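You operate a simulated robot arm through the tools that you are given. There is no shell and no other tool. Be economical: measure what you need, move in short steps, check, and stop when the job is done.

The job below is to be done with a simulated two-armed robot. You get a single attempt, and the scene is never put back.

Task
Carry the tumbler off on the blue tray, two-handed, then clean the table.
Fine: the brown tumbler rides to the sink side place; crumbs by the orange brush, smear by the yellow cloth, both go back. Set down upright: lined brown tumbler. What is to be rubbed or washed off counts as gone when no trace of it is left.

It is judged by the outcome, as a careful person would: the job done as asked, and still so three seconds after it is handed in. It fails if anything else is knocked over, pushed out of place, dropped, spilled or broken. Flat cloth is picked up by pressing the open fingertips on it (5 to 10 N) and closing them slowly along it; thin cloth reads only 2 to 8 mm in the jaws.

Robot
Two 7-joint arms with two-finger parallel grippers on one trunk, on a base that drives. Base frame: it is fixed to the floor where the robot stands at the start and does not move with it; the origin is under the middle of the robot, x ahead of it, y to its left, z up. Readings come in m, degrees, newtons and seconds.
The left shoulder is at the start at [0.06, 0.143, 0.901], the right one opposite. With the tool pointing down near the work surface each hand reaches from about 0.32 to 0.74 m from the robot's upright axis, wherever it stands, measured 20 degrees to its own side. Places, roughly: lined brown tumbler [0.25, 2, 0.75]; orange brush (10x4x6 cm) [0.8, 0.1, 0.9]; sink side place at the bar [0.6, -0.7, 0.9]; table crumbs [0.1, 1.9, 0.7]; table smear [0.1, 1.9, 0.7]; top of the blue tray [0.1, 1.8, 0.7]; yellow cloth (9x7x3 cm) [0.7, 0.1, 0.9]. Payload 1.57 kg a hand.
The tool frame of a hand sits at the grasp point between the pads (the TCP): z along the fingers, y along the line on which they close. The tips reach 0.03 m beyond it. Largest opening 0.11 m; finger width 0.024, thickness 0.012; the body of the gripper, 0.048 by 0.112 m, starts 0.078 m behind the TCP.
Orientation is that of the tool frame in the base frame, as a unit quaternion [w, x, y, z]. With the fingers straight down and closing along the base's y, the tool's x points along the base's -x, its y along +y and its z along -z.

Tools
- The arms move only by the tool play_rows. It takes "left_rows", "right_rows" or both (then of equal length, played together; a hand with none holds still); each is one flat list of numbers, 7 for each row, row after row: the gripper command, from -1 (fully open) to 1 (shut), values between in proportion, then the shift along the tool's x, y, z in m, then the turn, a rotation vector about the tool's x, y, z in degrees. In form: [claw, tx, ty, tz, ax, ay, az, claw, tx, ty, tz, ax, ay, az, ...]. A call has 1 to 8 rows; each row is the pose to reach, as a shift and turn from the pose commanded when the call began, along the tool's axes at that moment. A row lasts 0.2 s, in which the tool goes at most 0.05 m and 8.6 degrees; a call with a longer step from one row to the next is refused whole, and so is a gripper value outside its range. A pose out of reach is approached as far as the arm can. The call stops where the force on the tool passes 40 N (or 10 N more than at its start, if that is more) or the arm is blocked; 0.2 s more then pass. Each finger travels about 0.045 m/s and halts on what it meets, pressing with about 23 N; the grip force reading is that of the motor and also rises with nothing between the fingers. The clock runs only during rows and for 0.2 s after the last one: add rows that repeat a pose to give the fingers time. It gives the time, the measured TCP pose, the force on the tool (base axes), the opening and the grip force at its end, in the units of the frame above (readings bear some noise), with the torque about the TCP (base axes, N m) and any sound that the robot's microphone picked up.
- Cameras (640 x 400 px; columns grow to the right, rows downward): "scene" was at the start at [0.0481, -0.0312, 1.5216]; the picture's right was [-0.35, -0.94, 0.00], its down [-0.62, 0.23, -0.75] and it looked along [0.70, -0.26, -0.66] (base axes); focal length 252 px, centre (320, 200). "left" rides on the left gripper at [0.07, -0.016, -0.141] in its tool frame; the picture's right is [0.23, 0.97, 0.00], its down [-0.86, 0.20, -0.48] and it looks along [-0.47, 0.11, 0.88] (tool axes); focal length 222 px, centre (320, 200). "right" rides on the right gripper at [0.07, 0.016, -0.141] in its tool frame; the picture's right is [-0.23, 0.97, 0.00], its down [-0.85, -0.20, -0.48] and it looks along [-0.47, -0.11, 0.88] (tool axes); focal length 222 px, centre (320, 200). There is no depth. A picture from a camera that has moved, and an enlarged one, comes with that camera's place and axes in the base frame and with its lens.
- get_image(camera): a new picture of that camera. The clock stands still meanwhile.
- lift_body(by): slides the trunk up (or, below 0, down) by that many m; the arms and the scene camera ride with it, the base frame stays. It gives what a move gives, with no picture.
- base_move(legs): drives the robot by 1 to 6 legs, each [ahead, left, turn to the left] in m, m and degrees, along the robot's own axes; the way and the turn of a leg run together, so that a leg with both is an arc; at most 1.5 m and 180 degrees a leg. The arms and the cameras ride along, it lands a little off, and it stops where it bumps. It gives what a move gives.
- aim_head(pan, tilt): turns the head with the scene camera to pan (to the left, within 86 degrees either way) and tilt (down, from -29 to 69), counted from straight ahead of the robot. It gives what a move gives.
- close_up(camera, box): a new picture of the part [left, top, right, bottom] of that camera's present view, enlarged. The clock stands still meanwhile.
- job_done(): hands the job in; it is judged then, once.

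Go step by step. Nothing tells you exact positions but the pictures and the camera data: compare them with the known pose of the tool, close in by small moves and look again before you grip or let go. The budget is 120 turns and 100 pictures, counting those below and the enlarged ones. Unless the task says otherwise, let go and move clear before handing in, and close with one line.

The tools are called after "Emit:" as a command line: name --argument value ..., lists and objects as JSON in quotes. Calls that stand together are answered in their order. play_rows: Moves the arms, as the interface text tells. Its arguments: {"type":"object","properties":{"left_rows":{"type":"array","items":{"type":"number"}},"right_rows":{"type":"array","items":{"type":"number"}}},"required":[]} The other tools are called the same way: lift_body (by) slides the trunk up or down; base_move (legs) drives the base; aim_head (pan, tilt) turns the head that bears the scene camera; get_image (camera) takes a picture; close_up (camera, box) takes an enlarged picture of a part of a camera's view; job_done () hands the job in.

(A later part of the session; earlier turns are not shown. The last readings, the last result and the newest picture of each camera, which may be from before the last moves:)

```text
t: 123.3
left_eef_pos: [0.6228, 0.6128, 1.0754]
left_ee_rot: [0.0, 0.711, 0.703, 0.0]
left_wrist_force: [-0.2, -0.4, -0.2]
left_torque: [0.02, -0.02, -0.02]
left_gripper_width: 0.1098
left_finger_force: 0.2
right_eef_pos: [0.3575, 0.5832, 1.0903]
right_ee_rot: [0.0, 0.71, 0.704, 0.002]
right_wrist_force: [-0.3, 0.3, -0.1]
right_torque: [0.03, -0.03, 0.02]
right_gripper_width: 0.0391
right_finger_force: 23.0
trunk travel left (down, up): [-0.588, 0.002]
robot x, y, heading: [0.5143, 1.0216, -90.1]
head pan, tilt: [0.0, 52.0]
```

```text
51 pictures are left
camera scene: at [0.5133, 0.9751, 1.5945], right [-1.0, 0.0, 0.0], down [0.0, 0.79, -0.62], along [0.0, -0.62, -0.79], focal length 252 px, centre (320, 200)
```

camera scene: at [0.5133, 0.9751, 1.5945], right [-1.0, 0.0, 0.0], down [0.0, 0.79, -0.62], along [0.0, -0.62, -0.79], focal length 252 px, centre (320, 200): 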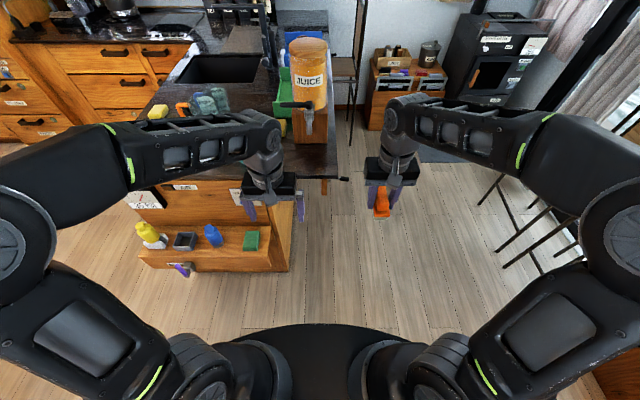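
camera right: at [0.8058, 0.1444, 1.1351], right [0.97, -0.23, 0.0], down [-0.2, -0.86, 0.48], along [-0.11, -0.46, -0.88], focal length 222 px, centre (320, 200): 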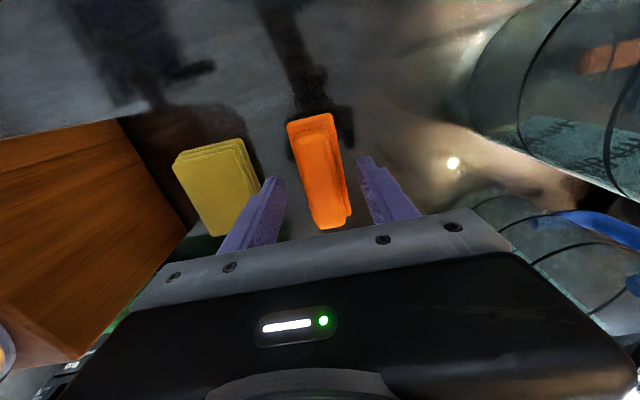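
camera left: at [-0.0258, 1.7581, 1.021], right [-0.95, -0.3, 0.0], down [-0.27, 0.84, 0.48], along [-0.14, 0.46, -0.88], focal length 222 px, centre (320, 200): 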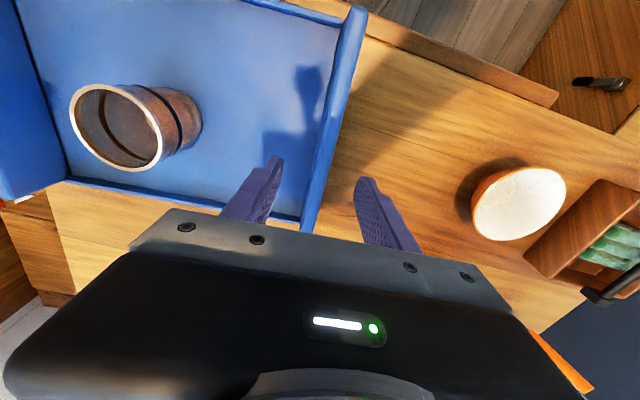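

Brush held. Right hand moves outward to stay off the jar; then drive ahead so the left hand reaches the cloth.

Emit:
play_rows --right_rows '[1, 0.02, -0.04, 0, 0, 0, 0, 1, 0.04, -0.08, 0, 0, 0, 0, 1, 0.06, -0.12, 0, 0, 0, 0, 1, 0.06, -0.12, 0, 0, 0, 0]'

Emit:
base_move --legs '[[0, 0.06, 0.5], [0.28, 0, 0]]'

Emit:
get_image --camera "left"

Emit:
get_image --camera "scene"

```text
t: 124.3
left_eef_pos: [0.6236, 0.612, 1.0766]
left_ee_rot: [0.001, 0.711, 0.704, 0.001]
left_wrist_force: [-0.4, 0.2, 0.0]
left_torque: [0.03, -0.04, 0.04]
left_gripper_width: 0.11
left_finger_force: 0.0
right_eef_pos: [0.2395, 0.644, 1.0901]
right_ee_rot: [-0.001, 0.71, 0.704, 0.001]
right_wrist_force: [0.1, -0.2, -0.4]
right_torque: [0.02, -0.03, 0.01]
right_gripper_width: 0.0392
right_finger_force: 23.2
trunk travel left (down, up): [-0.588, 0.002]
robot x, y, heading: [0.5141, 1.0189, -90.1]
head pan, tilt: [0.0, 52.0]
```

```text
t: 126.9
left_eef_pos: [0.6913, 0.3296, 1.0762]
left_ee_rot: [-0.001, 0.706, 0.708, 0.001]
left_wrist_force: [-0.6, -1.0, 0.5]
left_torque: [0.01, 0.0, -0.01]
left_gripper_width: 0.1101
left_finger_force: 0.0
right_eef_pos: [0.3074, 0.3548, 1.0902]
right_ee_rot: [0.0, 0.706, 0.708, 0.002]
right_wrist_force: [0.0, 0.1, 0.0]
right_torque: [0.02, -0.02, 0.0]
right_gripper_width: 0.0395
right_finger_force: 23.0
trunk travel left (down, up): [-0.588, 0.002]
robot x, y, heading: [0.5792, 0.7381, -89.3]
head pan, tilt: [0.0, 52.0]
```

```text
50 pictures are left
camera left: at [0.6738, 0.3988, 1.2167], right [0.97, 0.23, 0.0], down [0.2, -0.85, 0.48], along [0.11, -0.46, -0.88], focal length 222 px, centre (320, 200)
```

left: 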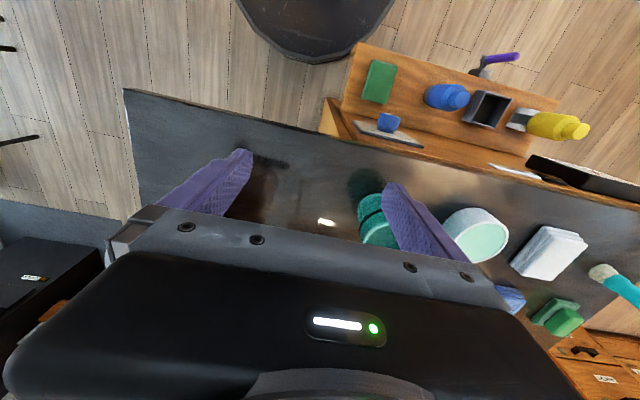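

```text
49 pictures are left
camera scene: at [0.577, 0.6894, 1.5944], right [-1.0, -0.01, 0.0], down [-0.01, 0.79, -0.61], along [0.01, -0.61, -0.79], focal length 252 px, centre (320, 200)
```

scene: 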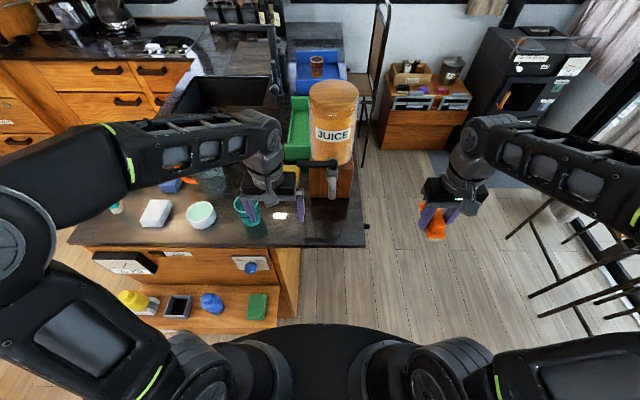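

Now the left hand goes over the cloth (centre ≈ 0.688, 0.078), staying high and slightly narrowed.

Emit:
play_rows --left_rows '[-0.65, -0.04, 0, 0, 0, 0, 0, -0.65, -0.08, 0, 0, 0, 0, 0, -0.65, -0.12, 0, 0, 0, 0, 0, -0.65, -0.16, 0, 0, 0, 0, 0, -0.65, -0.2, 0, 0.0, 0, 0, 0, -0.65, -0.235, 0, 0.025, 0, 0, 0, -0.65, -0.248, 0, 0.06, 0, 0, 0, -0.65, -0.248, 0, 0.06, 0, 0, 0]'

Emit:
get_image --camera "left"

Emit:
close_up --camera "scene" --box '[200, 80, 400, 260]'

```text
t: 127.7
left_eef_pos: [0.6881, 0.2254, 1.0771]
left_ee_rot: [-0.008, 0.713, 0.701, 0.011]
left_wrist_force: [1.6, 16.1, 10.7]
left_torque: [-0.9, 0.61, -0.94]
left_gripper_width: 0.0893
left_finger_force: 0.1
right_eef_pos: [0.307, 0.3576, 1.0912]
right_ee_rot: [0.0, 0.705, 0.709, 0.001]
right_wrist_force: [-0.9, -1.4, -1.6]
right_torque: [0.07, -0.03, -0.01]
right_gripper_width: 0.039
right_finger_force: 23.0
trunk travel left (down, up): [-0.588, 0.002]
robot x, y, heading: [0.5787, 0.7391, -89.3]
head pan, tilt: [0.0, 52.0]
stopped in row 4 (left hand): the force on the tool passed its limit at 97 N (the readings are from after the stop); the commanded pose is now the measured one
```

```text
48 pictures are left
camera left: at [0.6718, 0.2923, 1.2198], right [0.98, 0.21, 0.01], down [0.18, -0.87, 0.46], along [0.1, -0.44, -0.89], focal length 222 px, centre (320, 200)
```

left: 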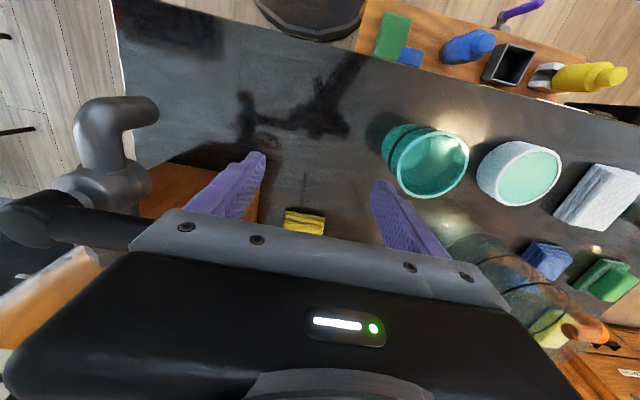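

```text
2.22 times, centred on (300, 170) of scene
camera zoom: at [0.577, 0.6923, 1.5947], right [-1.0, -0.01, 0.0], down [-0.01, 0.79, -0.62], along [0.01, -0.62, -0.79], focal length 561 px, centre (364, 267)
```

zoom: 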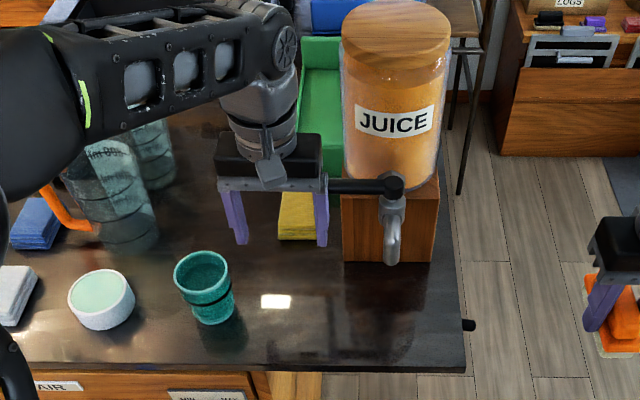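

The gripper body caught the tap lever (tip ≈ 0.624, 0.207), jar looks unmoved and nothing drips. I back off, go round it at larger x, then come in behind it.

Emit:
play_rows --left_rows '[-0.65, 0.02, 0, 0, 0.2, -1.5, -1, -0.65, 0.035, 0.02, 0, 0.2, -1.5, -1, -0.65, 0.035, 0.05, 0, 0.2, -1.5, -1, -0.65, 0.0, 0.065, 0, 0.2, -1.5, -1, -0.65, -0.04, 0.065, 0, 0.2, -1.5, -1, -0.65, -0.08, 0.065, 0, 0.2, -1.5, -1, -0.65, -0.12, 0.065, 0, 0.2, -1.5, -1, -0.65, -0.145, 0.065, 0, 0.2, -1.5, -1]'

Emit:
close_up --camera "scene" --box '[200, 80, 400, 260]'

Emit:
get_image --camera "left"

```text
t: 129.5
left_eef_pos: [0.7541, 0.1041, 1.0736]
left_ee_rot: [0.002, 0.705, 0.71, -0.001]
left_wrist_force: [0.0, 0.1, 1.0]
left_torque: [-0.02, 0.01, 0.03]
left_gripper_width: 0.0909
left_finger_force: 0.0
left hand out of reach, approached as far as the arm can: row 8
right_eef_pos: [0.3075, 0.3577, 1.0911]
right_ee_rot: [0.0, 0.705, 0.709, 0.001]
right_wrist_force: [-0.3, 0.0, 0.3]
right_torque: [0.0, -0.01, -0.01]
right_gripper_width: 0.0395
right_finger_force: 22.9
trunk travel left (down, up): [-0.588, 0.002]
robot x, y, heading: [0.5773, 0.737, -89.4]
head pan, tilt: [0.0, 52.0]
```

```text
2.22 times, centred on (300, 170) of scene
camera zoom: at [0.5777, 0.6916, 1.5945], right [-1.0, -0.01, 0.0], down [-0.01, 0.79, -0.62], along [0.01, -0.62, -0.79], focal length 561 px, centre (364, 267)
```

zoom: 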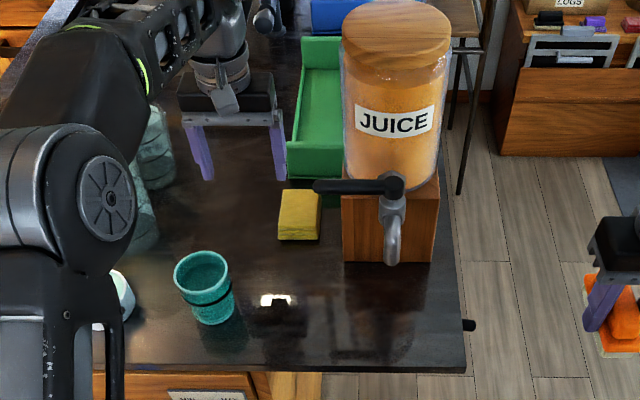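

```text
45 pictures are left
camera left: at [0.7367, 0.1748, 1.2147], right [0.97, 0.23, 0.0], down [0.2, -0.85, 0.48], along [0.11, -0.47, -0.88], focal length 222 px, centre (320, 200)
```

left: 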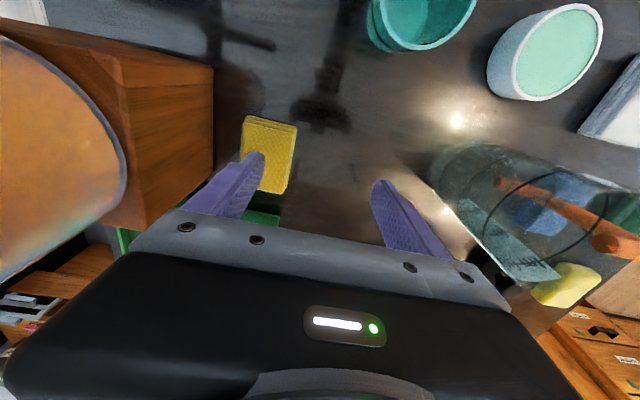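

The cloth is clear at ≈(0.690, 0.073); stand edge x≈0.622. I lower first at this free spot, then slide over the cloth.

Emit:
play_rows --left_rows '[-0.65, 0, 0, 0.04, 0, 0, 0, -0.65, 0, 0, 0.08, 0, 0, 0, -0.65, -0.028, 0, 0.085, 0, 0, 0, -0.65, -0.028, -0.03, 0.085, 0, 0, 0, -0.65, -0.028, -0.058, 0.085, 0, 0, 0, -0.65, -0.028, -0.061, 0.085, 0, 0, 0]'

Emit:
get_image --camera "left"

```text
t: 130.9
left_eef_pos: [0.6924, 0.0743, 0.9896]
left_ee_rot: [0.0, 0.706, 0.708, -0.001]
left_wrist_force: [0.5, -0.3, 0.1]
left_torque: [-0.02, 0.01, -0.01]
left_gripper_width: 0.0909
left_finger_force: 0.2
right_eef_pos: [0.3081, 0.3563, 1.0913]
right_ee_rot: [-0.001, 0.705, 0.709, 0.002]
right_wrist_force: [1.1, -0.5, -1.0]
right_torque: [-0.05, -0.06, -0.01]
right_gripper_width: 0.0393
right_finger_force: 22.9
trunk travel left (down, up): [-0.588, 0.002]
robot x, y, heading: [0.5775, 0.7345, -89.4]
head pan, tilt: [0.0, 52.0]
```

```text
44 pictures are left
camera left: at [0.6744, 0.1448, 1.1296], right [0.97, 0.23, 0.0], down [0.2, -0.85, 0.48], along [0.11, -0.47, -0.88], focal length 222 px, centre (320, 200)
```

left: 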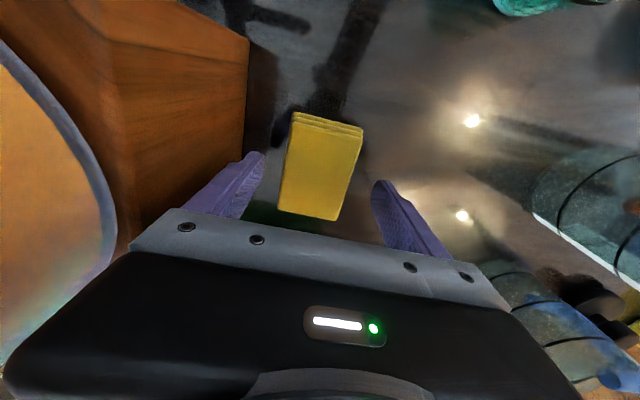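

Emit:
play_rows --left_rows '[-0.65, 0, 0, 0.025, 0, 0, 0, -0.65, 0, 0, 0.047, 0, 0, 0, -0.65, 0, 0, 0.047, 0, 0, 0, -0.3, 0, 0, 0.047, 0, 0, 0, 0, 0, 0, 0.047, 0, 0, 0, 0.3, 0, 0, 0.047, 0, 0, 0, 0.3, 0, 0, 0.047, 0, 0, 0]'

```text
t: 131.7
left_eef_pos: [0.6929, 0.0705, 0.9501]
left_ee_rot: [0.008, 0.705, 0.709, -0.007]
left_wrist_force: [3.8, 4.5, 16.4]
left_torque: [0.3, -0.96, 0.09]
left_gripper_width: 0.0798
left_finger_force: 4.0
right_eef_pos: [0.3086, 0.3567, 1.0911]
right_ee_rot: [0.001, 0.705, 0.709, 0.001]
right_wrist_force: [0.0, 0.0, -0.4]
right_torque: [0.0, 0.01, 0.0]
right_gripper_width: 0.0393
right_finger_force: 23.0
trunk travel left (down, up): [-0.588, 0.002]
robot x, y, heading: [0.581, 0.7413, -89.1]
head pan, tilt: [0.0, 52.0]
stopped in row 4 (left hand): the force on the tool passed its limit at 45 N (the readings are from after the stop); the commanded pose is now the measured one
```

Something was met at z≈0.95; I'll look before going on.

Emit:
get_image --camera "left"

Emit:
close_up --camera "scene" --box '[240, 90, 380, 216]'

```text
43 pictures are left
camera left: at [0.6749, 0.1441, 1.0892], right [0.97, 0.23, 0.0], down [0.2, -0.84, 0.5], along [0.11, -0.48, -0.87], focal length 222 px, centre (320, 200)
```

left: 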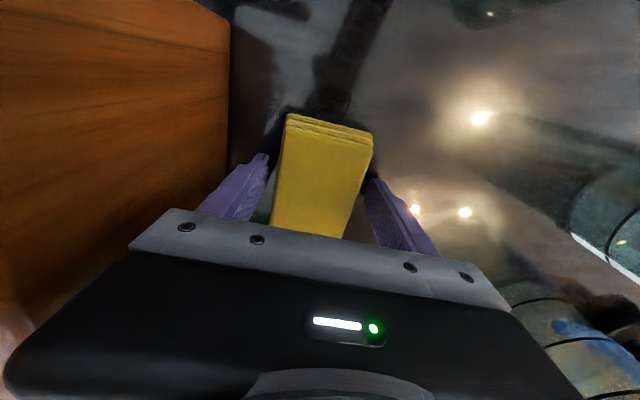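

```text
3.17 times, centred on (310, 153) of scene
camera zoom: at [0.5772, 0.6937, 1.5945], right [-1.0, -0.01, 0.0], down [-0.01, 0.79, -0.62], along [0.01, -0.62, -0.79], focal length 802 px, centre (352, 349)
```

zoom: 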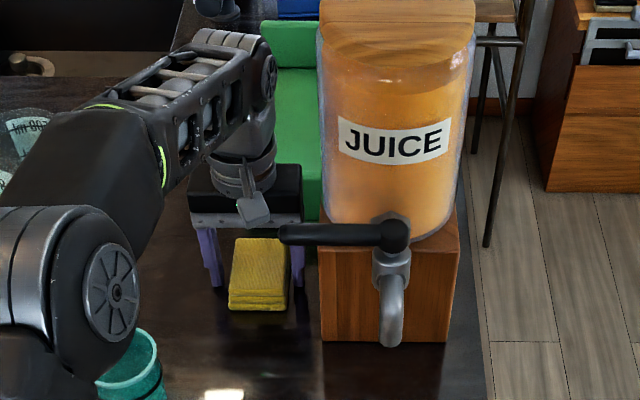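

The fingertips simply met the bar top (so it is at z≈0.918). Raise 4 mm, level, and close on the cloth.

Emit:
play_rows --left_rows '[-0.5, 0, 0, -0.005, 0, 1.2, 0, -0.5, -0.003, 0, -0.005, 0, 1.2, 0, -0.2, -0.003, 0, -0.005, 0, 1.2, 0, 0.1, -0.003, 0, -0.005, 0, 1.2, 0, 0.4, -0.003, 0, -0.005, 0, 1.2, 0, 0.7, -0.003, 0, -0.005, 0, 1.2, 0, 0.7, -0.003, 0, -0.005, 0, 1.2, 0]'

```text
t: 133.3
left_eef_pos: [0.6916, 0.068, 0.9505]
left_ee_rot: [-0.004, 0.705, 0.709, 0.001]
left_wrist_force: [0.8, -0.4, -0.5]
left_torque: [0.01, -0.01, 0.03]
left_gripper_width: 0.0641
left_finger_force: 22.7
right_eef_pos: [0.307, 0.3556, 1.0902]
right_ee_rot: [0.0, 0.705, 0.709, 0.001]
right_wrist_force: [0.4, -0.1, -0.4]
right_torque: [0.03, 0.02, -0.01]
right_gripper_width: 0.039
right_finger_force: 22.5
trunk travel left (down, up): [-0.588, 0.002]
robot x, y, heading: [0.5761, 0.7384, -89.2]
head pan, tilt: [0.0, 52.0]
```

Cloth gripped (64 mm). Home: TCP (0.692, 0.068, 0.951). Lift, move away from the lever, then draw back.

Emit:
play_rows --left_rows '[1, 0, 0, -0.03, 0, 0, 0, 1, 0, 0.02, -0.06, 0, 0, 0, 1, 0, 0.06, -0.08, 0, 0, 0, 1, 0.02, 0.08, -0.11, 0, 0, 0, 1, 0.06, 0.09, -0.13, 0, 0, 0, 1, 0.1, 0.09, -0.13, 0, 0, 0, 1, 0.15, 0.09, -0.13, 0, 0, 0, 1, 0.2, 0.09, -0.13, 0, 0, 0]'

Emit:
get_image --camera "scene"

```text
t: 135.1
left_eef_pos: [0.7808, 0.2693, 1.0836]
left_ee_rot: [-0.002, 0.705, 0.709, 0.001]
left_wrist_force: [0.1, 0.4, -0.1]
left_torque: [-0.05, -0.01, -0.01]
left_gripper_width: 0.064
left_finger_force: 23.3
left hand out of reach, approached as far as the arm can: row 3, 4
right_eef_pos: [0.3078, 0.3558, 1.0901]
right_ee_rot: [-0.001, 0.705, 0.709, 0.001]
right_wrist_force: [-0.9, 0.2, 0.5]
right_torque: [0.0, -0.02, 0.01]
right_gripper_width: 0.039
right_finger_force: 23.1
trunk travel left (down, up): [-0.588, 0.002]
robot x, y, heading: [0.5788, 0.7373, -89.3]
head pan, tilt: [0.0, 52.0]
```

```text
41 pictures are left
camera scene: at [0.5771, 0.6923, 1.5945], right [-1.0, -0.01, 0.0], down [-0.01, 0.79, -0.62], along [0.01, -0.62, -0.79], focal length 252 px, centre (320, 200)
```

scene: 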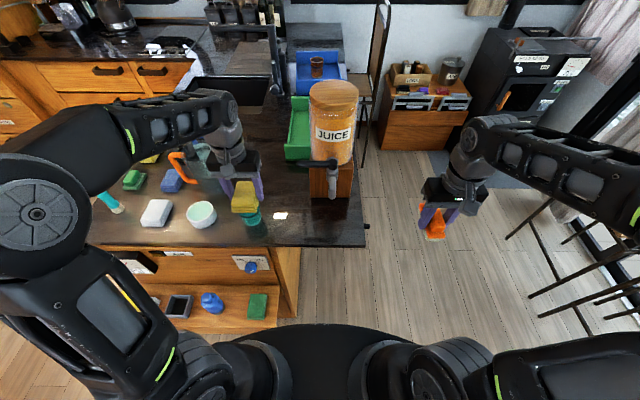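

Both tools held. Drive back, sidestep and turn round to the table.

Emit:
base_move --legs '[[-0.25, 0, 0], [0, -0.45, 0], [0, 0, 180], [0.33, 0, 0]]'

Emit:
aim_head --pan 0 --tilt 55

Emit:
get_image --camera "scene"

```text
t: 148.3
left_eef_pos: [-0.0393, 1.7993, 1.0819]
left_ee_rot: [-0.001, -0.686, 0.728, -0.004]
left_wrist_force: [0.6, -0.3, -1.2]
left_torque: [-0.02, -0.02, 0.0]
left_gripper_width: 0.0639
left_finger_force: 23.1
right_eef_pos: [0.4279, 1.6783, 1.0902]
right_ee_rot: [-0.002, -0.685, 0.729, 0.0]
right_wrist_force: [0.6, 0.1, -1.1]
right_torque: [-0.02, -0.02, -0.01]
right_gripper_width: 0.0394
right_finger_force: 23.0
trunk travel left (down, up): [-0.588, 0.002]
robot x, y, heading: [0.1327, 1.312, 86.8]
head pan, tilt: [0.0, 52.0]
```

```text
t: 148.9
left_eef_pos: [-0.0385, 1.7976, 1.0824]
left_ee_rot: [-0.002, -0.684, 0.729, -0.004]
left_wrist_force: [-0.4, 0.5, -0.9]
left_torque: [0.03, 0.04, -0.02]
left_gripper_width: 0.0639
left_finger_force: 23.3
right_eef_pos: [0.4287, 1.6779, 1.0908]
right_ee_rot: [-0.001, -0.685, 0.728, 0.0]
right_wrist_force: [-0.1, 0.6, -1.5]
right_torque: [0.0, 0.0, -0.03]
right_gripper_width: 0.0392
right_finger_force: 23.1
trunk travel left (down, up): [-0.588, 0.002]
robot x, y, heading: [0.1339, 1.3162, 87.1]
head pan, tilt: [0.0, 55.0]
```

```text
40 pictures are left
camera scene: at [0.1348, 1.3559, 1.5906], right [1.0, -0.05, 0.0], down [-0.04, -0.82, -0.57], along [0.03, 0.57, -0.82], focal length 252 px, centre (320, 200)
```

scene: 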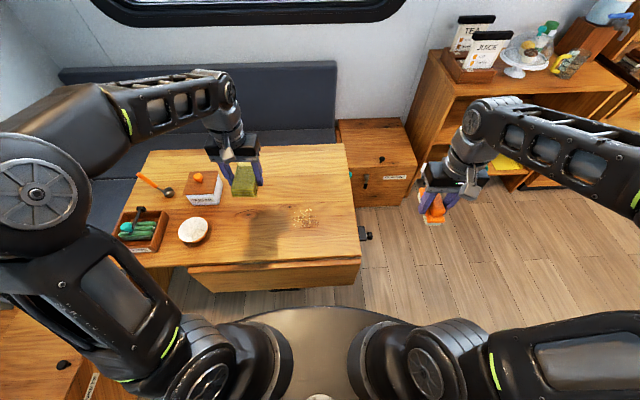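

Crumbs are now visible on the table; let me see the smear.

Emit:
close_up --camera "scene" --box '[210, 160, 380, 270]'

```text
3.64 times, centred on (295, 215) of scene
camera zoom: at [0.1348, 1.3559, 1.5906], right [1.0, -0.05, 0.0], down [-0.04, -0.82, -0.57], along [0.03, 0.57, -0.82], focal length 918 px, centre (411, 146)
```

zoom: 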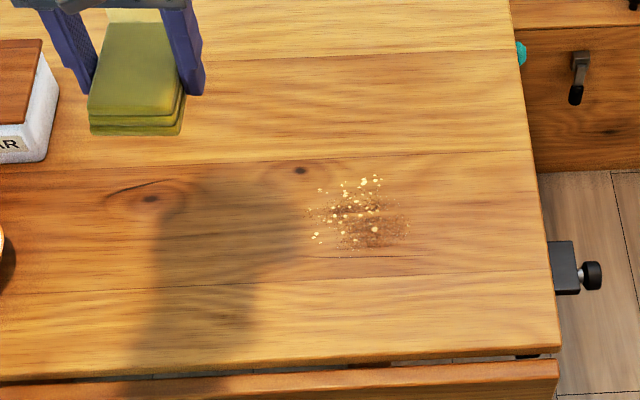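

Crumbs span x 0.05–0.135, y 1.82–1.92; the brown smear lies at about (0.12, 1.85). Lower the trunk, clear the left hand aside, and bring the brush over.

Emit:
lift_body --by -0.15

Emit:
play_rows --left_rows '[1, 0.02, 0.025, 0, 0, 0, 0, 1, 0.04, 0.05, 0, 0, 0, 0, 1, 0.06, 0.075, 0, 0, 0, 0, 1, 0.086, 0.1, 0, 0, 0, 0, 1, 0.086, 0.1, 0, 0, 0, 0, 1, 0.086, 0.1, 0, 0, 0, 0, 1, 0.086, 0.1, 0, 0, 0, 0, 1, 0.086, 0.1, 0, 0, 0, 0]' --right_rows '[1, -0.018, 0.045, 0, 0, 0, 0, 1, -0.036, 0.09, 0, 0, 0, 0, 1, -0.054, 0.135, 0, 0, 0, 0, 1, -0.072, 0.18, 0, 0, 0, 0, 1, -0.09, 0.225, 0, 0, 0, 0, 1, -0.108, 0.27, 0, 0, 0, 0, 1, -0.126, 0.315, 0, 0, 0, 0, 1, -0.145, 0.357, 0, 0, 0, 0]'

Emit:
get_image --camera "scene"

```text
t: 150.7
left_eef_pos: [-0.0378, 1.7983, 0.9316]
left_ee_rot: [-0.002, -0.685, 0.728, -0.003]
left_wrist_force: [0.3, 0.0, -1.2]
left_torque: [-0.02, -0.01, -0.03]
left_gripper_width: 0.0642
left_finger_force: 22.9
right_eef_pos: [0.4287, 1.6785, 0.9408]
right_ee_rot: [-0.001, -0.686, 0.728, 0.0]
right_wrist_force: [0.0, 0.0, -0.7]
right_torque: [-0.01, 0.04, 0.01]
right_gripper_width: 0.0392
right_finger_force: 22.8
trunk travel left (down, up): [-0.438, 0.152]
robot x, y, heading: [0.1342, 1.3191, 86.7]
head pan, tilt: [0.0, 55.0]
```

```text
t: 152.5
left_eef_pos: [-0.1447, 1.7192, 0.9314]
left_ee_rot: [-0.002, -0.685, 0.728, -0.004]
left_wrist_force: [0.2, 0.5, -0.9]
left_torque: [-0.01, 0.02, 0.01]
left_gripper_width: 0.0641
left_finger_force: 23.4
right_eef_pos: [0.0761, 1.8453, 0.9397]
right_ee_rot: [-0.002, -0.685, 0.728, -0.001]
right_wrist_force: [-1.3, 0.1, 0.0]
right_torque: [-0.02, 0.01, 0.0]
right_gripper_width: 0.039
right_finger_force: 23.2
trunk travel left (down, up): [-0.438, 0.152]
robot x, y, heading: [0.1356, 1.3163, 86.8]
head pan, tilt: [0.0, 55.0]
```

```text
38 pictures are left
camera scene: at [0.1339, 1.3567, 1.4406], right [1.0, -0.05, 0.0], down [-0.04, -0.82, -0.57], along [0.03, 0.57, -0.82], focal length 252 px, centre (320, 200)
```

scene: 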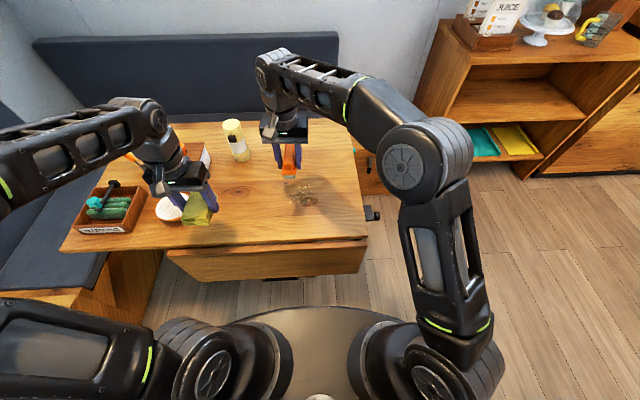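

Emit:
play_rows --right_rows '[1, -0.011, 0.026, 0.03, 0, 0, 0, 1, -0.022, 0.0525, 0.065, 0, 0, 0, 1, -0.022, 0.0525, 0.105, 0, 0, 0, 1, -0.022, 0.0525, 0.14, 0, 0, 0, 1, -0.022, 0.0525, 0.148, 0, 0, 0, 1, -0.022, 0.0525, 0.148, 0, 0, 0]'

Emit:
close_up --camera "scene" --box '[220, 110, 380, 260]'

```text
t: 153.9
left_eef_pos: [-0.1435, 1.7182, 0.932]
left_ee_rot: [-0.002, -0.685, 0.728, -0.003]
left_wrist_force: [-0.1, 0.4, 0.3]
left_torque: [0.0, 0.0, -0.02]
left_gripper_width: 0.0641
left_finger_force: 23.0
right_eef_pos: [0.0273, 1.8674, 0.7922]
right_ee_rot: [-0.001, -0.686, 0.728, 0.001]
right_wrist_force: [-0.4, 0.4, -0.2]
right_torque: [-0.01, 0.04, -0.02]
right_gripper_width: 0.0392
right_finger_force: 22.9
trunk travel left (down, up): [-0.438, 0.152]
robot x, y, heading: [0.1317, 1.3178, 87.0]
head pan, tilt: [0.0, 55.0]
```

```text
2.67 times, centred on (300, 185) of scene
camera zoom: at [0.1347, 1.3561, 1.4406], right [1.0, -0.05, 0.0], down [-0.04, -0.82, -0.57], along [0.03, 0.57, -0.82], focal length 674 px, centre (373, 240)
```

zoom: 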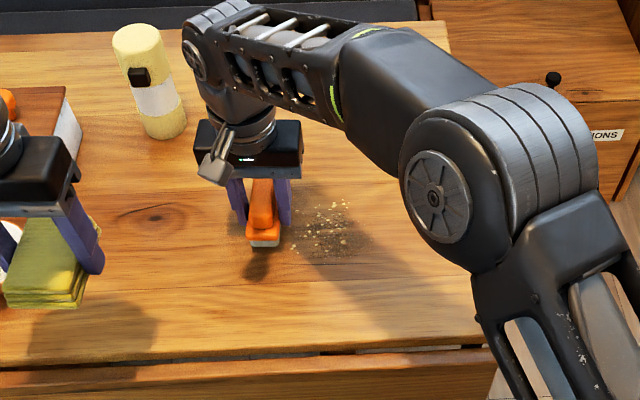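

Lower to contact in small steps.

Emit:
play_rows --right_rows '[1, 0.01, 0, 0.003, 0, 0, 0, 1, 0.01, 0, 0.006, 0, 0, 0, 1, 0.01, 0, 0.006, 0, 0, 0]'

```text
t: 154.7
left_eef_pos: [-0.1442, 1.7175, 0.9318]
left_ee_rot: [-0.002, -0.685, 0.728, -0.003]
left_wrist_force: [0.2, -0.1, -0.2]
left_torque: [0.0, 0.01, 0.0]
left_gripper_width: 0.0641
left_finger_force: 23.0
right_eef_pos: [0.0272, 1.8591, 0.7853]
right_ee_rot: [-0.001, -0.685, 0.728, 0.0]
right_wrist_force: [0.6, -0.2, -0.2]
right_torque: [0.02, 0.06, -0.04]
right_gripper_width: 0.0391
right_finger_force: 22.9
trunk travel left (down, up): [-0.438, 0.152]
robot x, y, heading: [0.1355, 1.3194, 86.7]
head pan, tilt: [0.0, 55.0]
```

Emit:
play_rows --right_rows '[1, 0, 0, 0.002, 0, 0, 0, 1, 0, 0, 0.004, 0, 0, 0, 1, 0, 0, 0.006, 0, 0, 0, 1, 0, 0, 0.006, 0, 0, 0]'

```text
t: 155.7
left_eef_pos: [-0.1453, 1.7177, 0.9327]
left_ee_rot: [-0.002, -0.685, 0.728, -0.003]
left_wrist_force: [-1.1, 0.7, -0.9]
left_torque: [-0.02, -0.01, 0.0]
left_gripper_width: 0.0639
left_finger_force: 23.3
right_eef_pos: [0.0279, 1.86, 0.7817]
right_ee_rot: [-0.002, -0.685, 0.728, 0.0]
right_wrist_force: [0.2, -0.5, 4.1]
right_torque: [0.23, -0.05, -0.04]
right_gripper_width: 0.0393
right_finger_force: 23.4
trunk travel left (down, up): [-0.438, 0.152]
robot x, y, heading: [0.1351, 1.3182, 86.8]
head pan, tilt: [0.0, 55.0]
```

Light contact (4 N). One stroke to the right across the crumbs, then look.

Emit:
play_rows --right_rows '[1, -0.0012, -0.019, 0.001, 0, 0, 0, 1, -0.0024, -0.038, 0.001, 0, 0, 0, 1, -0.0036, -0.057, 0.001, 0, 0, 0, 1, -0.0048, -0.076, 0.001, 0, 0, 0, 1, -0.006, -0.095, 0.001, 0, 0, 0, 1, -0.0072, -0.115, 0.001, 0, 0, 0, 1, -0.0084, -0.135, 0.001, 0, 0, 0, 1, -0.0084, -0.135, 0.001, 0, 0, 0]'

Emit:
close_up --camera "scene" --box '[240, 130, 380, 260]'

```text
t: 157.5
left_eef_pos: [-0.1444, 1.7181, 0.9311]
left_ee_rot: [-0.002, -0.685, 0.728, -0.003]
left_wrist_force: [0.5, 0.2, 0.3]
left_torque: [0.03, -0.01, 0.0]
left_gripper_width: 0.0643
left_finger_force: 23.2
right_eef_pos: [0.1615, 1.8576, 0.7796]
right_ee_rot: [-0.001, -0.685, 0.729, -0.001]
right_wrist_force: [-4.0, 0.3, 15.0]
right_torque: [0.16, 0.07, 0.06]
right_gripper_width: 0.039
right_finger_force: 22.9
trunk travel left (down, up): [-0.438, 0.152]
robot x, y, heading: [0.1343, 1.3154, 87.2]
head pan, tilt: [0.0, 55.0]
```

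```text
3.08 times, centred on (310, 195) of scene
camera zoom: at [0.1343, 1.3549, 1.4407], right [1.0, -0.05, 0.0], down [-0.04, -0.82, -0.57], along [0.03, 0.57, -0.82], focal length 777 px, centre (351, 215)
```

zoom: 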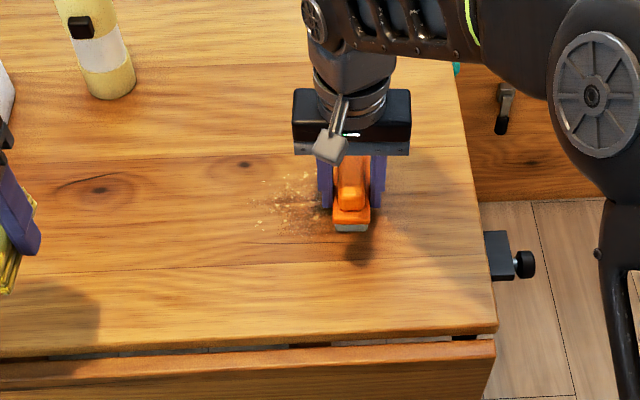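

The crumbs fade under the brush rather than move, so I rub back and forth.

Emit:
play_rows --right_rows '[1, 0.0, 0.035, 0, 0, 0, 0, 1, 0, 0.07, 0, 0, 0, 0, 1, 0, 0.105, 0, 0, 0, 0, 1, 0, 0.14, 0, 0, 0, 0, 1, -0.012, 0.105, 0, 0, 0, 0, 1, -0.012, 0.07, 0, 0, 0, 0, 1, -0.012, 0.035, 0, 0, 0, 0, 1, -0.012, 0, 0, 0, 0, 0]'

Emit:
play_rows --right_rows '[1, 0.0, 0.035, 0, 0, 0, 0, 1, 0, 0.07, 0, 0, 0, 0, 1, 0, 0.105, 0, 0, 0, 0, 1, 0, 0.14, 0, 0, 0, 0, 1, 0.02, 0.105, 0, 0, 0, 0, 1, 0.02, 0.07, 0, 0, 0, 0, 1, 0.02, 0.035, 0, 0, 0, 0, 1, 0.02, 0, 0, 0, 0, 0]'

Emit:
close_up --camera "scene" --box '[240, 130, 380, 260]'

```text
t: 159.3
left_eef_pos: [-0.1451, 1.7175, 0.9329]
left_ee_rot: [-0.003, -0.685, 0.728, -0.001]
left_wrist_force: [-0.4, 1.1, -0.5]
left_torque: [-0.03, 0.06, 0.03]
left_gripper_width: 0.0641
left_finger_force: 23.0
right_eef_pos: [0.1665, 1.8709, 0.7798]
right_ee_rot: [-0.001, -0.685, 0.728, 0.0]
right_wrist_force: [-0.1, -0.3, -1.1]
right_torque: [-0.02, 0.02, 0.01]
right_gripper_width: 0.0393
right_finger_force: 23.5
trunk travel left (down, up): [-0.438, 0.152]
robot x, y, heading: [0.1332, 1.3137, 86.6]
head pan, tilt: [0.0, 55.0]
```

```text
t: 161.1
left_eef_pos: [-0.1448, 1.7185, 0.9326]
left_ee_rot: [-0.003, -0.686, 0.728, -0.003]
left_wrist_force: [-0.4, 0.6, -0.7]
left_torque: [0.01, 0.02, -0.02]
left_gripper_width: 0.0641
left_finger_force: 22.8
right_eef_pos: [0.164, 1.8502, 0.7814]
right_ee_rot: [-0.002, -0.685, 0.729, -0.001]
right_wrist_force: [-0.7, -0.4, 0.1]
right_torque: [0.02, -0.02, 0.0]
right_gripper_width: 0.0388
right_finger_force: 23.3
trunk travel left (down, up): [-0.438, 0.152]
robot x, y, heading: [0.1328, 1.3186, 86.8]
head pan, tilt: [0.0, 55.0]
```

```text
3.08 times, centred on (310, 195) of scene
camera zoom: at [0.1352, 1.356, 1.4406], right [1.0, -0.05, 0.0], down [-0.04, -0.82, -0.57], along [0.03, 0.57, -0.82], focal length 777 px, centre (351, 215)
```

zoom: 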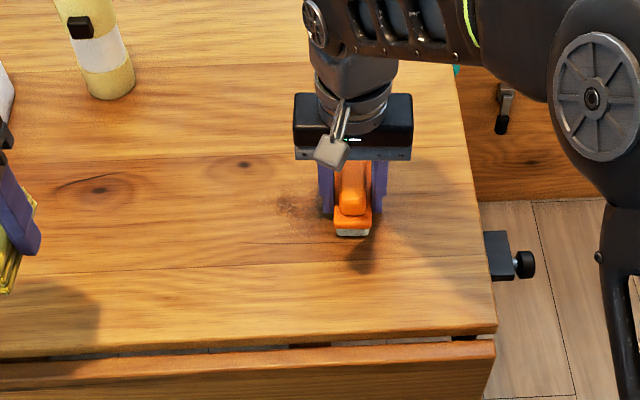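

Most crumbs are gone. A few more strokes with a bit more pressure, reaching further right and nearer.

Emit:
play_rows --right_rows '[1, 0.0, -0.02, 0.003, 0, 0, 0, 1, 0.01, -0.05, 0.003, 0, 0, 0, 1, 0.01, -0.01, 0.003, 0, 0, 0, 1, 0.01, 0.03, 0.003, 0, 0, 0, 1, 0.01, 0.07, 0.003, 0, 0, 0, 1, 0.01, 0.11, 0.003, 0, 0, 0, 1, 0.01, 0.145, 0.003, 0, 0, 0, 1, -0.01, 0.145, 0.003, 0, 0, 0]'

Emit:
play_rows --right_rows '[1, 0.0, -0.04, 0, 0, 0, 0, 1, 0, -0.08, 0, 0, 0, 0, 1, 0, -0.12, 0, 0, 0, 0, 1, 0, -0.16, 0, 0, 0, 0, 1, 0, -0.19, 0, 0, 0, 0, 1, 0, -0.2, -0.03, 0, 0, 0, 1, 0, -0.23, -0.06, 0, 0, 0, 1, 0, -0.27, -0.09, 0, 0, 0]'

Emit:
close_up --camera "scene" --box '[240, 150, 380, 240]'

```text
t: 162.9
left_eef_pos: [-0.1433, 1.7169, 0.9337]
left_ee_rot: [-0.001, -0.685, 0.728, -0.002]
left_wrist_force: [0.0, -0.1, -0.4]
left_torque: [0.01, 0.04, -0.03]
left_gripper_width: 0.0641
left_finger_force: 23.1
right_eef_pos: [0.0165, 1.869, 0.7765]
right_ee_rot: [-0.003, -0.685, 0.728, 0.0]
right_wrist_force: [-1.9, -2.3, 11.4]
right_torque: [0.06, 0.08, 0.03]
right_gripper_width: 0.0389
right_finger_force: 22.9
trunk travel left (down, up): [-0.438, 0.152]
robot x, y, heading: [0.1308, 1.3172, 86.8]
head pan, tilt: [0.0, 55.0]
```

```text
t: 164.7
left_eef_pos: [-0.1443, 1.7187, 0.9331]
left_ee_rot: [-0.002, -0.685, 0.729, -0.003]
left_wrist_force: [0.4, -1.0, -0.2]
left_torque: [-0.02, 0.0, -0.01]
left_gripper_width: 0.064
left_finger_force: 23.2
right_eef_pos: [0.2911, 1.852, 0.8653]
right_ee_rot: [-0.002, -0.686, 0.728, 0.0]
right_wrist_force: [0.1, -0.3, -1.4]
right_torque: [-0.03, -0.01, 0.03]
right_gripper_width: 0.0393
right_finger_force: 22.5
trunk travel left (down, up): [-0.438, 0.152]
robot x, y, heading: [0.1321, 1.3174, 87.0]
head pan, tilt: [0.0, 55.0]
```

```text
4.44 times, centred on (310, 195) of scene
camera zoom: at [0.1353, 1.3557, 1.4406], right [1.0, -0.05, 0.0], down [-0.04, -0.82, -0.57], along [0.03, 0.57, -0.82], focal length 1122 px, centre (364, 222)
```

zoom: 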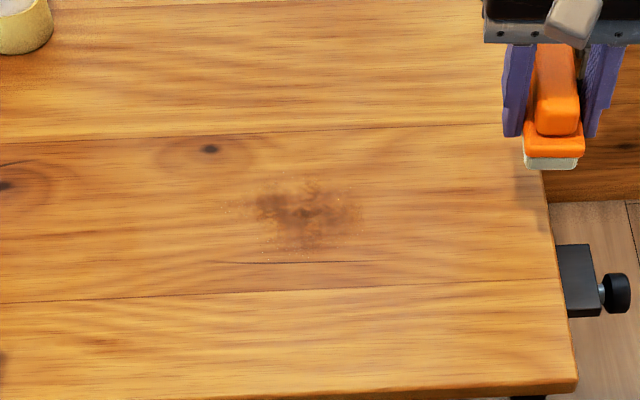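

Faint specks remain at the near edge and the sides. More strokes with the brush shifted nearer, then the farther band.

Emit:
play_rows --right_rows '[1, 0.014, 0.03, 0.03, 0, 0, 0, 1, 0.025, 0.06, 0.06, 0, 0, 0, 1, 0.0276, 0.09, 0.089, 0, 0, 0, 1, 0.03, 0.13, 0.089, 0, 0, 0, 1, 0.033, 0.17, 0.089, 0, 0, 0, 1, 0.036, 0.21, 0.089, 0, 0, 0, 1, 0.038, 0.25, 0.089, 0, 0, 0, 1, 0.039, 0.28, 0.089, 0, 0, 0]'

Emit:
play_rows --right_rows '[1, -0.003, -0.04, 0, 0, 0, 0, 1, -0.005, -0.08, 0, 0, 0, 0, 1, -0.007, -0.12, 0, 0, 0, 0, 1, -0.009, -0.16, 0, 0, 0, 0, 1, -0.04, -0.16, 0, 0, 0, 0, 1, -0.04, -0.12, 0, 0, 0, 0, 1, -0.04, -0.08, 0, 0, 0, 0, 1, -0.04, -0.04, 0, 0, 0, 0]'

Emit:
play_rows --right_rows '[1, 0, 0.03, 0, 0, 0, 0, 1, 0.0, -0.01, 0, 0, 0, 0, 1, 0, -0.05, 0, 0, 0, 0, 1, 0.02, -0.09, 0, 0, 0, 0, 1, 0.02, -0.13, 0, 0, 0, 0, 1, 0.02, -0.15, -0.03, 0, 0, 0, 1, 0.02, -0.18, -0.06, 0, 0, 0, 1, 0.02, -0.22, -0.09, 0, 0, 0]'

Emit:
close_up --camera "scene" --box '[240, 150, 380, 240]'

```text
t: 166.5
left_eef_pos: [-0.145, 1.718, 0.9334]
left_ee_rot: [-0.002, -0.685, 0.728, -0.003]
left_wrist_force: [-0.9, -0.2, -0.4]
left_torque: [-0.02, -0.03, -0.01]
left_gripper_width: 0.0641
left_finger_force: 23.0
right_eef_pos: [0.0061, 1.8341, 0.7762]
right_ee_rot: [-0.002, -0.685, 0.728, 0.0]
right_wrist_force: [0.5, -0.2, -1.0]
right_torque: [0.03, 0.01, 0.0]
right_gripper_width: 0.0392
right_finger_force: 23.0
trunk travel left (down, up): [-0.438, 0.152]
robot x, y, heading: [0.1355, 1.3166, 87.0]
head pan, tilt: [0.0, 55.0]
```

```text
t: 168.3
left_eef_pos: [-0.1446, 1.7184, 0.9321]
left_ee_rot: [-0.002, -0.685, 0.728, -0.003]
left_wrist_force: [0.2, 0.3, -0.9]
left_torque: [0.01, 0.01, 0.0]
left_gripper_width: 0.0642
left_finger_force: 22.6
right_eef_pos: [0.0506, 1.8685, 0.7786]
right_ee_rot: [-0.001, -0.685, 0.728, -0.001]
right_wrist_force: [-0.2, 0.1, -0.6]
right_torque: [-0.02, 0.01, -0.01]
right_gripper_width: 0.0393
right_finger_force: 23.2
trunk travel left (down, up): [-0.438, 0.152]
robot x, y, heading: [0.1322, 1.3167, 87.0]
head pan, tilt: [0.0, 55.0]
```

```text
t: 170.1
left_eef_pos: [-0.1439, 1.718, 0.9325]
left_ee_rot: [-0.002, -0.685, 0.728, -0.003]
left_wrist_force: [-0.1, 0.1, -0.4]
left_torque: [0.0, -0.02, 0.01]
left_gripper_width: 0.0643
left_finger_force: 22.8
right_eef_pos: [0.2673, 1.8366, 0.8665]
right_ee_rot: [-0.002, -0.685, 0.728, 0.0]
right_wrist_force: [0.5, 0.2, -0.3]
right_torque: [0.0, 0.03, 0.02]
right_gripper_width: 0.0395
right_finger_force: 22.9
trunk travel left (down, up): [-0.438, 0.152]
robot x, y, heading: [0.1308, 1.3158, 86.7]
head pan, tilt: [0.0, 55.0]
```

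```text
4.44 times, centred on (310, 195) of scene
camera zoom: at [0.1353, 1.3558, 1.4406], right [1.0, -0.05, 0.0], down [-0.04, -0.82, -0.57], along [0.03, 0.57, -0.82], focal length 1122 px, centre (364, 222)
```

zoom: 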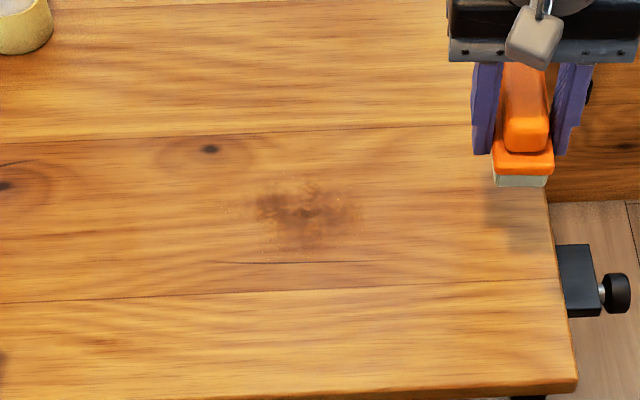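

The brush barely touched on those strokes (it has slid up slightly in the jaws). Find contact again.

Emit:
play_rows --right_rows '[1, 0, 0.03, 0.03, 0, 0, 0, 1, 0.0, 0.055, 0.06, 0, 0, 0, 1, 0.0, 0.067, 0.09, 0, 0, 0, 1, 0.0, 0.067, 0.0945, 0, 0, 0, 1, 0.0, 0.067, 0.0945, 0, 0, 0]'

```text
t: 171.3
left_eef_pos: [-0.1451, 1.7171, 0.9323]
left_ee_rot: [-0.001, -0.686, 0.728, -0.002]
left_wrist_force: [-0.6, -0.9, 0.3]
left_torque: [-0.02, -0.01, -0.03]
left_gripper_width: 0.0641
left_finger_force: 22.8
right_eef_pos: [0.1978, 1.84, 0.7745]
right_ee_rot: [0.0, -0.686, 0.728, 0.002]
right_wrist_force: [-0.6, 0.3, 17.7]
right_torque: [0.02, 0.01, 0.01]
right_gripper_width: 0.0393
right_finger_force: 22.5
trunk travel left (down, up): [-0.438, 0.152]
robot x, y, heading: [0.1325, 1.3137, 86.9]
head pan, tilt: [0.0, 55.0]
```

Firm contact. Stroke both bands.

Emit:
play_rows --right_rows '[1, 0.0, 0.03, 0, 0, 0, 0, 1, 0.0, 0.06, 0, 0, 0, 0, 1, 0, 0.09, 0, 0, 0, 0, 1, 0, 0.12, 0, 0, 0, 0, 1, 0, 0.15, 0, 0, 0, 0, 1, 0, 0.18, 0, 0, 0, 0, 1, -0.02, 0.18, 0, 0, 0, 0, 1, -0.035, 0.18, 0, 0, 0, 0]'

Emit:
play_rows --right_rows '[1, 0.0, -0.025, 0.001, 0, 0, 0, 1, 0.0, -0.05, 0.001, 0, 0, 0, 1, 0, -0.075, 0.001, 0, 0, 0, 1, 0, -0.1, 0.001, 0, 0, 0, 1, 0, -0.125, 0.001, 0, 0, 0, 1, 0, -0.15, 0.001, 0, 0, 0, 1, 0, -0.17, 0.001, 0, 0, 0, 1, 0.0, -0.17, 0.001, 0, 0, 0]'

Emit:
play_rows --right_rows '[1, 0.03, 0.0, 0.001, 0, 0, 0, 1, 0.04, 0.03, 0.001, 0, 0, 0, 1, 0.04, 0.06, 0.001, 0, 0, 0, 1, 0.04, 0.09, 0.001, 0, 0, 0, 1, 0.04, 0.12, 0.001, 0, 0, 0, 1, 0.04, 0.15, 0.001, 0, 0, 0, 1, 0.02, 0.16, 0.001, 0, 0, 0, 1, 0.02, 0.12, 0.001, 0, 0, 0]'

Emit:
play_rows --right_rows '[1, 0.0, -0.03, 0, 0, 0, 0, 1, 0.0, -0.06, 0, 0, 0, 0, 1, 0, -0.09, 0, 0, 0, 0, 1, 0, -0.11, 0, 0, 0, 0, 1, 0, -0.11, -0.03, 0, 0, 0, 1, 0, -0.14, -0.06, 0, 0, 0, 1, 0, -0.18, -0.09, 0, 0, 0, 1, 0, -0.22, -0.11, 0, 0, 0]'

Emit:
close_up --camera "scene" --box '[240, 150, 380, 240]'

```text
t: 173.1
left_eef_pos: [-0.1444, 1.7184, 0.9324]
left_ee_rot: [-0.002, -0.685, 0.728, -0.003]
left_wrist_force: [-0.4, 0.9, -0.2]
left_torque: [-0.01, 0.01, 0.03]
left_gripper_width: 0.064
left_finger_force: 23.1
right_eef_pos: [0.0225, 1.8832, 0.7753]
right_ee_rot: [-0.002, -0.685, 0.729, 0.0]
right_wrist_force: [0.4, 0.4, -1.7]
right_torque: [-0.05, -0.03, -0.01]
right_gripper_width: 0.0395
right_finger_force: 23.1
trunk travel left (down, up): [-0.438, 0.152]
robot x, y, heading: [0.1325, 1.3141, 86.8]
head pan, tilt: [0.0, 55.0]
```

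```text
t: 174.9
left_eef_pos: [-0.1454, 1.717, 0.9325]
left_ee_rot: [-0.001, -0.685, 0.728, -0.002]
left_wrist_force: [0.7, -0.2, -0.6]
left_torque: [-0.06, 0.03, 0.04]
left_gripper_width: 0.0645
left_finger_force: 23.2
right_eef_pos: [0.1914, 1.8746, 0.773]
right_ee_rot: [-0.001, -0.685, 0.728, 0.001]
right_wrist_force: [-5.6, 1.0, 17.9]
right_torque: [0.01, 0.08, 0.07]
right_gripper_width: 0.0393
right_finger_force: 22.6
trunk travel left (down, up): [-0.438, 0.152]
robot x, y, heading: [0.1325, 1.3137, 86.8]
head pan, tilt: [0.0, 55.0]
```

```text
t: 176.7
left_eef_pos: [-0.1443, 1.7191, 0.9326]
left_ee_rot: [-0.002, -0.686, 0.728, -0.003]
left_wrist_force: [-0.5, -0.1, -0.4]
left_torque: [-0.01, -0.01, 0.0]
left_gripper_width: 0.0638
left_finger_force: 22.7
right_eef_pos: [0.0714, 1.8643, 0.7692]
right_ee_rot: [-0.002, -0.685, 0.729, -0.001]
right_wrist_force: [-0.2, -0.4, -0.2]
right_torque: [-0.01, 0.0, 0.04]
right_gripper_width: 0.039
right_finger_force: 22.8
trunk travel left (down, up): [-0.438, 0.152]
robot x, y, heading: [0.1301, 1.314, 86.8]
head pan, tilt: [0.0, 55.0]
```

```text
t: 178.5
left_eef_pos: [-0.1446, 1.7182, 0.9335]
left_ee_rot: [-0.003, -0.685, 0.729, -0.003]
left_wrist_force: [0.4, -0.2, -0.6]
left_torque: [0.01, -0.01, 0.0]
left_gripper_width: 0.064
left_finger_force: 22.9
right_eef_pos: [0.292, 1.8474, 0.879]
right_ee_rot: [-0.002, -0.686, 0.728, -0.001]
right_wrist_force: [1.1, 0.0, -1.1]
right_torque: [-0.02, 0.02, -0.01]
right_gripper_width: 0.0392
right_finger_force: 22.9
trunk travel left (down, up): [-0.438, 0.152]
robot x, y, heading: [0.1319, 1.3167, 87.0]
head pan, tilt: [0.0, 55.0]
```

```text
4.44 times, centred on (310, 195) of scene
camera zoom: at [0.1353, 1.3558, 1.4406], right [1.0, -0.05, 0.0], down [-0.04, -0.82, -0.57], along [0.03, 0.57, -0.82], focal length 1122 px, centre (364, 222)
```

zoom: 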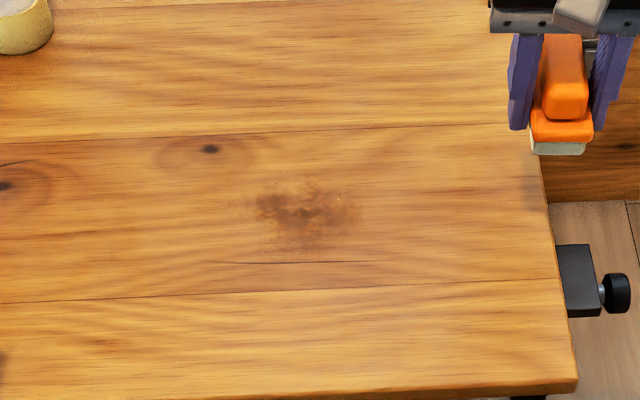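

The brush slid up in the jaws when pressed. I'll set it on the table at the right and regrip it lower in the jaws.

Emit:
play_rows --right_rows '[1, 0, 0.036, 0.03, 0, 0, 0, 1, 0.0, 0.072, 0.06, 0, 0, 0, 1, 0.0, 0.072, 0.095, 0, 0, 0, 1, 0.0, 0.072, 0.107, 0, 0, 0, 1, 0.0, 0.072, 0.107, 0, 0, 0]'

Emit:
get_image --camera "right"

```text
t: 179.7
left_eef_pos: [-0.1449, 1.7181, 0.9318]
left_ee_rot: [-0.002, -0.685, 0.728, -0.003]
left_wrist_force: [-0.3, 0.2, -0.4]
left_torque: [-0.05, 0.01, 0.0]
left_gripper_width: 0.064
left_finger_force: 22.8
right_eef_pos: [0.2201, 1.8544, 0.7734]
right_ee_rot: [-0.001, -0.685, 0.728, -0.001]
right_wrist_force: [0.1, 0.3, -0.9]
right_torque: [0.0, -0.01, -0.03]
right_gripper_width: 0.0391
right_finger_force: 22.8
trunk travel left (down, up): [-0.438, 0.152]
robot x, y, heading: [0.1287, 1.3145, 86.8]
head pan, tilt: [0.0, 55.0]
```

```text
31 pictures are left
camera right: at [0.199, 1.7853, 0.9133], right [-0.96, 0.29, 0.0], down [0.25, 0.84, 0.48], along [0.14, 0.46, -0.88], focal length 222 px, centre (320, 200)
```

right: 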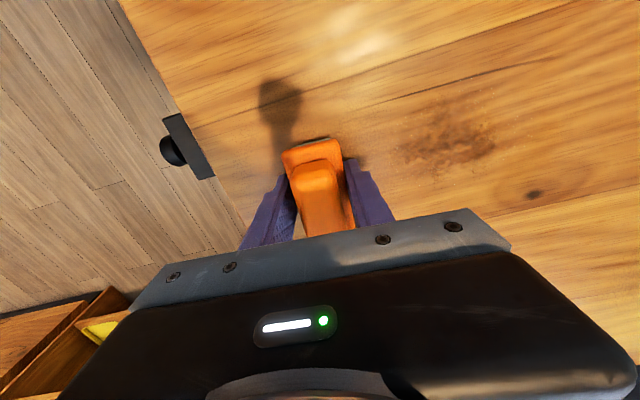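

Emit:
play_rows --right_rows '[1, 0, 0, 0.002, 0, 0, 0, 1, 0, 0, 0.004, 0, 0, 0, 1, 0, 0, 0.005, 0, 0, 0]'

```text
t: 180.5
left_eef_pos: [-0.1445, 1.7177, 0.933]
left_ee_rot: [-0.002, -0.685, 0.728, -0.003]
left_wrist_force: [-1.3, -0.6, -0.2]
left_torque: [0.01, 0.0, 0.0]
left_gripper_width: 0.0641
left_finger_force: 23.0
right_eef_pos: [0.2181, 1.855, 0.7705]
right_ee_rot: [0.0, -0.685, 0.728, 0.001]
right_wrist_force: [-2.8, -0.4, 10.7]
right_torque: [-0.37, -0.03, -0.07]
right_gripper_width: 0.0392
right_finger_force: 23.0
trunk travel left (down, up): [-0.438, 0.152]
robot x, y, heading: [0.1342, 1.3159, 87.0]
head pan, tilt: [0.0, 55.0]
```

Emit:
play_rows --right_rows '[0.3, 0, 0, -0.001, 0, 0, 0, 0.0, 0, 0, -0.002, 0, 0, 0, 0.0, 0, 0, -0.01, 0, 0, 0, 0, 0, 0, -0.015, 0, 0, 0, 0.5, 0, 0, -0.015, 0, 0, 0, 1, 0, 0, -0.015, 0, 0, 0, 1, 0, 0, -0.015, 0, 0, 0, 1, 0, 0, -0.015, 0, 0, 0]'

```text
t: 182.3
left_eef_pos: [-0.1445, 1.7182, 0.9315]
left_ee_rot: [-0.002, -0.685, 0.728, -0.004]
left_wrist_force: [0.2, 0.1, -1.1]
left_torque: [-0.01, 0.0, -0.02]
left_gripper_width: 0.064
left_finger_force: 22.7
right_eef_pos: [0.2198, 1.8535, 0.7836]
right_ee_rot: [-0.002, -0.685, 0.729, 0.0]
right_wrist_force: [-0.7, -0.2, 1.5]
right_torque: [-0.03, -0.01, 0.0]
right_gripper_width: 0.0393
right_finger_force: 22.8
trunk travel left (down, up): [-0.438, 0.152]
robot x, y, heading: [0.1344, 1.3138, 86.9]
head pan, tilt: [0.0, 55.0]
```

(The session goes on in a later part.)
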